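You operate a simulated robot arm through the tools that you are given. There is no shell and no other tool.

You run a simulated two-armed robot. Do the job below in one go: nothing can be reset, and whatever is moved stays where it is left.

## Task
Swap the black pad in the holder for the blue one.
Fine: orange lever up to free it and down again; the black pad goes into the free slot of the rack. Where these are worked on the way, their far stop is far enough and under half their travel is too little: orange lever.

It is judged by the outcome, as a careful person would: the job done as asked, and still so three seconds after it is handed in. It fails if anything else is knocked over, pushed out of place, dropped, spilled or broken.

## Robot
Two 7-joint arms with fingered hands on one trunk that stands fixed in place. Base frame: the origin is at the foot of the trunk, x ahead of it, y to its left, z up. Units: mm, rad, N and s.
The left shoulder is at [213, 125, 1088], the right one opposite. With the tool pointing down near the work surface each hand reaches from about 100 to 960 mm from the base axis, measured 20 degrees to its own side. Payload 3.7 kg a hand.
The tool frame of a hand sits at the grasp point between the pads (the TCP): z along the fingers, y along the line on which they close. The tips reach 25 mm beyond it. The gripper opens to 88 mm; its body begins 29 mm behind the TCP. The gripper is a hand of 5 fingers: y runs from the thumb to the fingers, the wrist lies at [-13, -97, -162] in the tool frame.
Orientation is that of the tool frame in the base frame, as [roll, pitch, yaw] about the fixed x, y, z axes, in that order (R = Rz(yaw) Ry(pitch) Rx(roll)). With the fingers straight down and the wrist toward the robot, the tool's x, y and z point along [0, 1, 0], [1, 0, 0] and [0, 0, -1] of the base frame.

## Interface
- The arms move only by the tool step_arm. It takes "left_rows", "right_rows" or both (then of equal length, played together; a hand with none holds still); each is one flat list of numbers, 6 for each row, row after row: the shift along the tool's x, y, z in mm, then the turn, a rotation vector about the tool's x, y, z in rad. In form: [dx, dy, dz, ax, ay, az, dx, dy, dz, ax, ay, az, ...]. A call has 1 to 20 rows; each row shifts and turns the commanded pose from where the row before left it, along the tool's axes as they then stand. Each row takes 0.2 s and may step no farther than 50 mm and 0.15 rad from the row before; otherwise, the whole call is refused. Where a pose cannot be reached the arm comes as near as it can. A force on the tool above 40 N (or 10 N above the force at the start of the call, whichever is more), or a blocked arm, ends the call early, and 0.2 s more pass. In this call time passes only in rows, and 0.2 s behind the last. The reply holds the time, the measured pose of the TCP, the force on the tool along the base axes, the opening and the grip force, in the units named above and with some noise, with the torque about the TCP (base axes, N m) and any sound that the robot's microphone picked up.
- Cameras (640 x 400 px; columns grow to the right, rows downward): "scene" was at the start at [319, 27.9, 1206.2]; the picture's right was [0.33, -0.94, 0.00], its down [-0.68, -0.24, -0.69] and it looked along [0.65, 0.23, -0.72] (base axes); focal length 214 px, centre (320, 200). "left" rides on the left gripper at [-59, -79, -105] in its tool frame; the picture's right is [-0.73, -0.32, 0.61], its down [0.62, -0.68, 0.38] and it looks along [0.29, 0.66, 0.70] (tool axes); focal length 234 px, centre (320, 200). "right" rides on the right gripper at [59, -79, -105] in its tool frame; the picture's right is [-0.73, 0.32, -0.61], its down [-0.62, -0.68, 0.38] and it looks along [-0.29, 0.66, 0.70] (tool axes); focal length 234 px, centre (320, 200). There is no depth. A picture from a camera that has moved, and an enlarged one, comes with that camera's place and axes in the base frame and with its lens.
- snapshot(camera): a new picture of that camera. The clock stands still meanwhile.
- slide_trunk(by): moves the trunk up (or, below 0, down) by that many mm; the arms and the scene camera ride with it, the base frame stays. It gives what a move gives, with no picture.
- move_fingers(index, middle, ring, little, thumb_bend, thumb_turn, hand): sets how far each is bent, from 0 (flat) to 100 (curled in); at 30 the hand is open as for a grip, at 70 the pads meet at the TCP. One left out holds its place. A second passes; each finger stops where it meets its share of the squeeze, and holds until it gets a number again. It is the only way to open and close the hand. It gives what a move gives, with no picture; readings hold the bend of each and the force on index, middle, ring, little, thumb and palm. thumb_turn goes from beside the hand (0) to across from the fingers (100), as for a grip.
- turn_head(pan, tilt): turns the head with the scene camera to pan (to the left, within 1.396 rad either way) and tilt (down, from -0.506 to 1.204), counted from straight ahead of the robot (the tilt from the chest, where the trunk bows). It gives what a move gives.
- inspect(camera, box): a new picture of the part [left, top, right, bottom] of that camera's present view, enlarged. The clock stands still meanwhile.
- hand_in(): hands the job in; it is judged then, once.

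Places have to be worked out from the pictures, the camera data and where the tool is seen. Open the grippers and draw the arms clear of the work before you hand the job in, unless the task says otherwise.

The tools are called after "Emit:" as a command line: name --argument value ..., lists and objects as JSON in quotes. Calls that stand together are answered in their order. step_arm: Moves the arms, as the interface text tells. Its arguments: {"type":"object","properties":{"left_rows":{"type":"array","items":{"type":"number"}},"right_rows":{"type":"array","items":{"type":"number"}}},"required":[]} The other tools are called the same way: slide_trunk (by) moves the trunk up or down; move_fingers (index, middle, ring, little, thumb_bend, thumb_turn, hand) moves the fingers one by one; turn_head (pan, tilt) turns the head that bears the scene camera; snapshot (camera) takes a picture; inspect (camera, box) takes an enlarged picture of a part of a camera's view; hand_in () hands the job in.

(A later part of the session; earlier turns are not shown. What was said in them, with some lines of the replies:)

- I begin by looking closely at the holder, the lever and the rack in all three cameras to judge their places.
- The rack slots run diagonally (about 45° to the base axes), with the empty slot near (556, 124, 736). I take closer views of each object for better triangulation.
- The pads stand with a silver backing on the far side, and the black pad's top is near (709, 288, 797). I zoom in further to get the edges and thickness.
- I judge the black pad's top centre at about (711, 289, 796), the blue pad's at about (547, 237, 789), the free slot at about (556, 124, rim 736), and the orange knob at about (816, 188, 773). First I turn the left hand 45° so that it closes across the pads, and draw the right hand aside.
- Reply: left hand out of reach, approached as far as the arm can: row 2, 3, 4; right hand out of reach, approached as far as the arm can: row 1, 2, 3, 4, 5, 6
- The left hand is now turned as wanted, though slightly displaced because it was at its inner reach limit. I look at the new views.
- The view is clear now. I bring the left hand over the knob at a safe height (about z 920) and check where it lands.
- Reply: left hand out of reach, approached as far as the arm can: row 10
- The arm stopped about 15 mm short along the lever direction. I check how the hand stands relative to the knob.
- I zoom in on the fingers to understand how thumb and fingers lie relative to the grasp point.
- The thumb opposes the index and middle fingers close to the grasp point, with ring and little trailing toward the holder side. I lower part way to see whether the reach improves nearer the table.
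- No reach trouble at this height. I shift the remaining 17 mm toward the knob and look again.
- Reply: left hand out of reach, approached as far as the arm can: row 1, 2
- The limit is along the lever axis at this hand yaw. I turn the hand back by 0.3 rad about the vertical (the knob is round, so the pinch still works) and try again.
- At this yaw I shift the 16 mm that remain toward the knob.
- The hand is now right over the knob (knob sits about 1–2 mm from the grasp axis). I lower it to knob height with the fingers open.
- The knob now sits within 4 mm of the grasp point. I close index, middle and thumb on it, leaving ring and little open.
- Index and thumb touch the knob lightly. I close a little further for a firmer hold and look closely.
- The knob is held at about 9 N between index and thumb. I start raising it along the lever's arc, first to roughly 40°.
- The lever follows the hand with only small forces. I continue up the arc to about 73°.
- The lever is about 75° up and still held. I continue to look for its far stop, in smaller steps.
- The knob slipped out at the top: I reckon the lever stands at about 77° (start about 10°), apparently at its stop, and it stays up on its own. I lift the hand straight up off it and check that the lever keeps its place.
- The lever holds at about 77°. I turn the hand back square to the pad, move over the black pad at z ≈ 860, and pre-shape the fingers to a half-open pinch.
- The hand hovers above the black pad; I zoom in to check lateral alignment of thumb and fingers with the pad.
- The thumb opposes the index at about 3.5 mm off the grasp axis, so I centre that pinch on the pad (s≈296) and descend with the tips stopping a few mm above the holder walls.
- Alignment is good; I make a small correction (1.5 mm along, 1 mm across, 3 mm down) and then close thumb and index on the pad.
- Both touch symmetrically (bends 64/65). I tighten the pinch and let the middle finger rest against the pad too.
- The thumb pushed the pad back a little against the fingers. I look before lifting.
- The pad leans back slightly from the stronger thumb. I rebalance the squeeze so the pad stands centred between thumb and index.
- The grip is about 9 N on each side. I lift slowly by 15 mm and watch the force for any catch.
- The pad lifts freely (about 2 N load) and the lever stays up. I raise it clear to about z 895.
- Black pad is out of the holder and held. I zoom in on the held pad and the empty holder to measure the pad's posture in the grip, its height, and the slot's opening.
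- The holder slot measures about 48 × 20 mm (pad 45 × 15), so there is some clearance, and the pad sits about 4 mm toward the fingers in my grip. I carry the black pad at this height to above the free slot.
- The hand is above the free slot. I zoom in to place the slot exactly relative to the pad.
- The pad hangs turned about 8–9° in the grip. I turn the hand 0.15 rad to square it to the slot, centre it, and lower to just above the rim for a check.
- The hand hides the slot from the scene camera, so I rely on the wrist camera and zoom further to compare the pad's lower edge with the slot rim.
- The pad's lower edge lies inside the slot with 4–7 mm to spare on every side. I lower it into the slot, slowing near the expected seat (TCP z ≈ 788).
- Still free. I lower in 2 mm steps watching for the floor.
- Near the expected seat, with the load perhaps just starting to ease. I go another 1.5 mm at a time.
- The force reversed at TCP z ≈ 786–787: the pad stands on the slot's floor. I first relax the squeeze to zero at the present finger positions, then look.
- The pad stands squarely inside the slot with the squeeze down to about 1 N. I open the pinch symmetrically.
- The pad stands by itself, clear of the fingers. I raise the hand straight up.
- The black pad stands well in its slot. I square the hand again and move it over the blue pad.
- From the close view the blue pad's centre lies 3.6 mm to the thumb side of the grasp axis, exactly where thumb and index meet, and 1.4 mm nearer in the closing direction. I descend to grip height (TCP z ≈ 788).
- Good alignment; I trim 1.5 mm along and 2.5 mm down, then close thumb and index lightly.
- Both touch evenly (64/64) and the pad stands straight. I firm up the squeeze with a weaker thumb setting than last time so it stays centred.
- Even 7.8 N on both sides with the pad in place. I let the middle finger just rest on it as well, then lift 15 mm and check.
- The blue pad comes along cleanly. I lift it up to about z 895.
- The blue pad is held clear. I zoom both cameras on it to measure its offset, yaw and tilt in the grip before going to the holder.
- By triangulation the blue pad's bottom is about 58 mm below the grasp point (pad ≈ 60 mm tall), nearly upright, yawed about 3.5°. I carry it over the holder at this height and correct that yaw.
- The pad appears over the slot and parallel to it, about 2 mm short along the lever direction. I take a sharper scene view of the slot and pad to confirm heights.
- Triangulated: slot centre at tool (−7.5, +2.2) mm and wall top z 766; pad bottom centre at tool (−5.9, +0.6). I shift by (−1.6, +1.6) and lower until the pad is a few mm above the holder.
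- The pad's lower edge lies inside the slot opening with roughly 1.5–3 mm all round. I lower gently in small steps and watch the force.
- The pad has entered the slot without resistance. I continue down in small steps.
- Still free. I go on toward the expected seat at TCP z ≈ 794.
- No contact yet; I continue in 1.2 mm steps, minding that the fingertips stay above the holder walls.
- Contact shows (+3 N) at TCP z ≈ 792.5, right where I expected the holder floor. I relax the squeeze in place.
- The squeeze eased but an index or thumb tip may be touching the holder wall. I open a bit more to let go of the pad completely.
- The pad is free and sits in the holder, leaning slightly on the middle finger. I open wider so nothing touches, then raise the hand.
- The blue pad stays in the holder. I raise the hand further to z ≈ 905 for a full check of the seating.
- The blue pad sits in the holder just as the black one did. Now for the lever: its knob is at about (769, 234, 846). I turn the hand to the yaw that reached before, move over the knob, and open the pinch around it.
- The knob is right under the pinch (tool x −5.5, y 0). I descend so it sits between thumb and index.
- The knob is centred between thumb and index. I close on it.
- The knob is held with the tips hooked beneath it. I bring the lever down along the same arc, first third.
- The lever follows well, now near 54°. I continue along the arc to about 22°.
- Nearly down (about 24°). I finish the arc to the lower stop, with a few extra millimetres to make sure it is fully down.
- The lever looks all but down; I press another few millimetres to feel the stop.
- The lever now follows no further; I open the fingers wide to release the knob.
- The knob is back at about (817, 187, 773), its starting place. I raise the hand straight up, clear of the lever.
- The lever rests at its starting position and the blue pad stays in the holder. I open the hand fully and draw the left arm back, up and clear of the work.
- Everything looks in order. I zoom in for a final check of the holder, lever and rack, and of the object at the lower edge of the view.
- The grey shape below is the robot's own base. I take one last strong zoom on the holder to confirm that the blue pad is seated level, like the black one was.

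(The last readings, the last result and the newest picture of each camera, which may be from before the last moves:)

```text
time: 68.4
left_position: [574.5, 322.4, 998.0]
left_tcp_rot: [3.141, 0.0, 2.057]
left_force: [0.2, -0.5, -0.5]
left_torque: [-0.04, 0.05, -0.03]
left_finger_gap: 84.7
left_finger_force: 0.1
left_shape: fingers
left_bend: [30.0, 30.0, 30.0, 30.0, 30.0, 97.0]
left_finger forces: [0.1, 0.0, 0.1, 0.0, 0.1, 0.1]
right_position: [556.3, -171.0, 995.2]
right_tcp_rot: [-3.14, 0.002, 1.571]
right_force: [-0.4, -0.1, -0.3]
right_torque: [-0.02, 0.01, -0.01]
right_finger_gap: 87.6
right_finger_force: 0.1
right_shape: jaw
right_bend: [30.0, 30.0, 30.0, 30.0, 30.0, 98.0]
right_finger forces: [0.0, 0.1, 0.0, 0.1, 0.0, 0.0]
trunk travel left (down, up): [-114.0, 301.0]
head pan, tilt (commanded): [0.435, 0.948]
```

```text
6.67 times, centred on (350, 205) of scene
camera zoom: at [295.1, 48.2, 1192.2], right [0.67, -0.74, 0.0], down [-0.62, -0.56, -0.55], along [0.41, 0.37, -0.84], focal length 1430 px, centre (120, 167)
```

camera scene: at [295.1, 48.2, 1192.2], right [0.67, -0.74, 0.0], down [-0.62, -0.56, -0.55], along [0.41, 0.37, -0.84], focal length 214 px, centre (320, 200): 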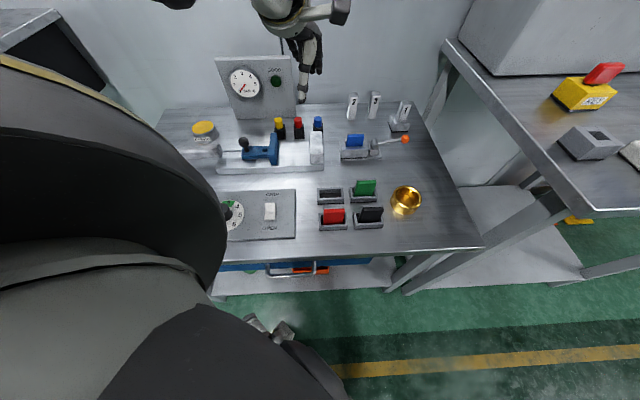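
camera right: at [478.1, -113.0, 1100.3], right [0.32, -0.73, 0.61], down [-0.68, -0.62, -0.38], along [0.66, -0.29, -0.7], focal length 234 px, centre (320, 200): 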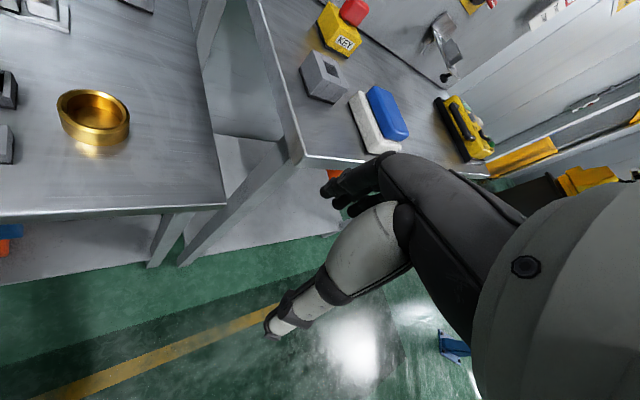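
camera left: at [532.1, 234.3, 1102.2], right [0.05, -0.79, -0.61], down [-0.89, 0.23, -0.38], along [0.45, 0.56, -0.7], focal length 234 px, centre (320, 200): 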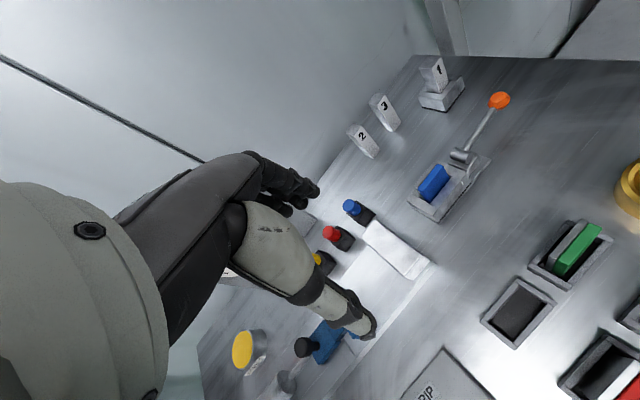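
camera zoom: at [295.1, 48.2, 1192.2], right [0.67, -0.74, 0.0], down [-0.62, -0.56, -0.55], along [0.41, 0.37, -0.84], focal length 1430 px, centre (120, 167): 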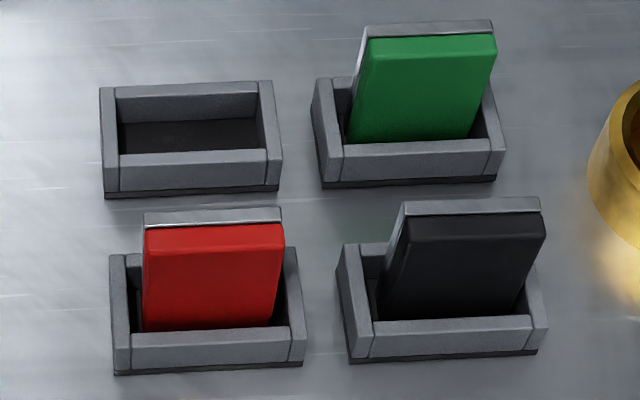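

Blue is level in the holder, the lever is down, black stands in the rack beside green and red, and nothing else has moved. I draw the left hand back a bit farther toward its starting place.

Emit:
step_arm --left_rows '[16, -12, -8, 0, 0, 0, 16, -12, -8, 0, 0, 0, 16, -12, -8, 0, 0, 0, 16, -12, -6, 0, 0, 0]'

Emit:
snapshot --camera "scene"

```text
time: 69.4
left_position: [500.5, 358.2, 1029.2]
left_tcp_rot: [-3.141, 0.001, 2.055]
left_force: [0.1, 0.2, -0.3]
left_torque: [-0.02, -0.01, 0.02]
left_finger_gap: 84.5
left_finger_force: 0.1
left_shape: fingers
left_bend: [30.0, 30.0, 30.0, 30.0, 30.0, 97.0]
left_finger forces: [0.1, 0.0, 0.0, 0.0, 0.1, 0.0]
right_position: [555.2, -171.4, 994.6]
right_tcp_rot: [-3.138, 0.002, 1.571]
right_force: [0.5, -0.3, -0.4]
right_torque: [0.0, -0.01, 0.01]
right_finger_gap: 87.5
right_finger_force: 0.0
right_shape: jaw
right_bend: [30.0, 30.0, 30.0, 30.0, 30.0, 98.0]
right_finger forces: [0.0, 0.0, 0.1, 0.0, 0.1, 0.1]
trunk travel left (down, up): [-114.0, 301.0]
head pan, tilt (commanded): [0.435, 0.948]
```

```text
taken
camera scene: at [295.2, 48.3, 1192.9], right [0.67, -0.75, 0.0], down [-0.62, -0.56, -0.55], along [0.41, 0.37, -0.83], focal length 214 px, centre (320, 200)
```

scene: 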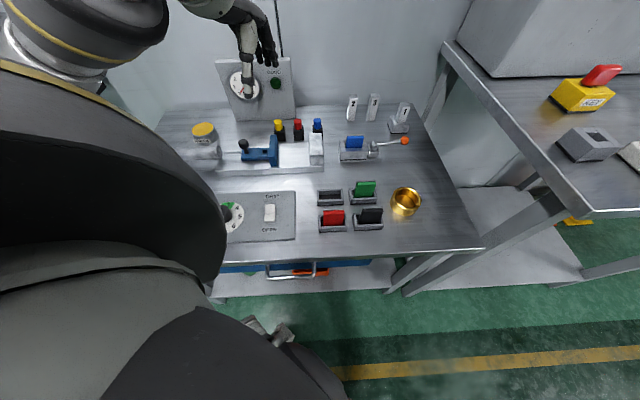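

Both hands are open and clear. The blue pad is in the holder, the lever is down, the black pad is in the formerly free rack slot, and the rest of the bench is undisturbed. I hand the job in.

Emit:
hand_in

```text
The job is handed in.
```

The pads are swapped: the blue pad is seated in the holder and the black pad stands in the rack slot that was free. The job is handed in; I haven't seen the judgement.

- **Lever up:** I raised the orange lever from about 10° to about 77°. The knob slipped from the fingers at the top, where the lever seemed to meet its stop. It stayed up on its own while I changed the pads.
- **Lever down:** I brought it back down, and the knob measures at its starting position.
- **Blue pad:** The last pictures show it level in the holder. It may lean back a few degrees, because the holder's slot is a few millimetres wider than the pad.
- **Everything else:** The pictures show nothing knocked over or moved. Blue's old rack slot is now empty.
- **Arms:** Both hands are open and clear of the work.
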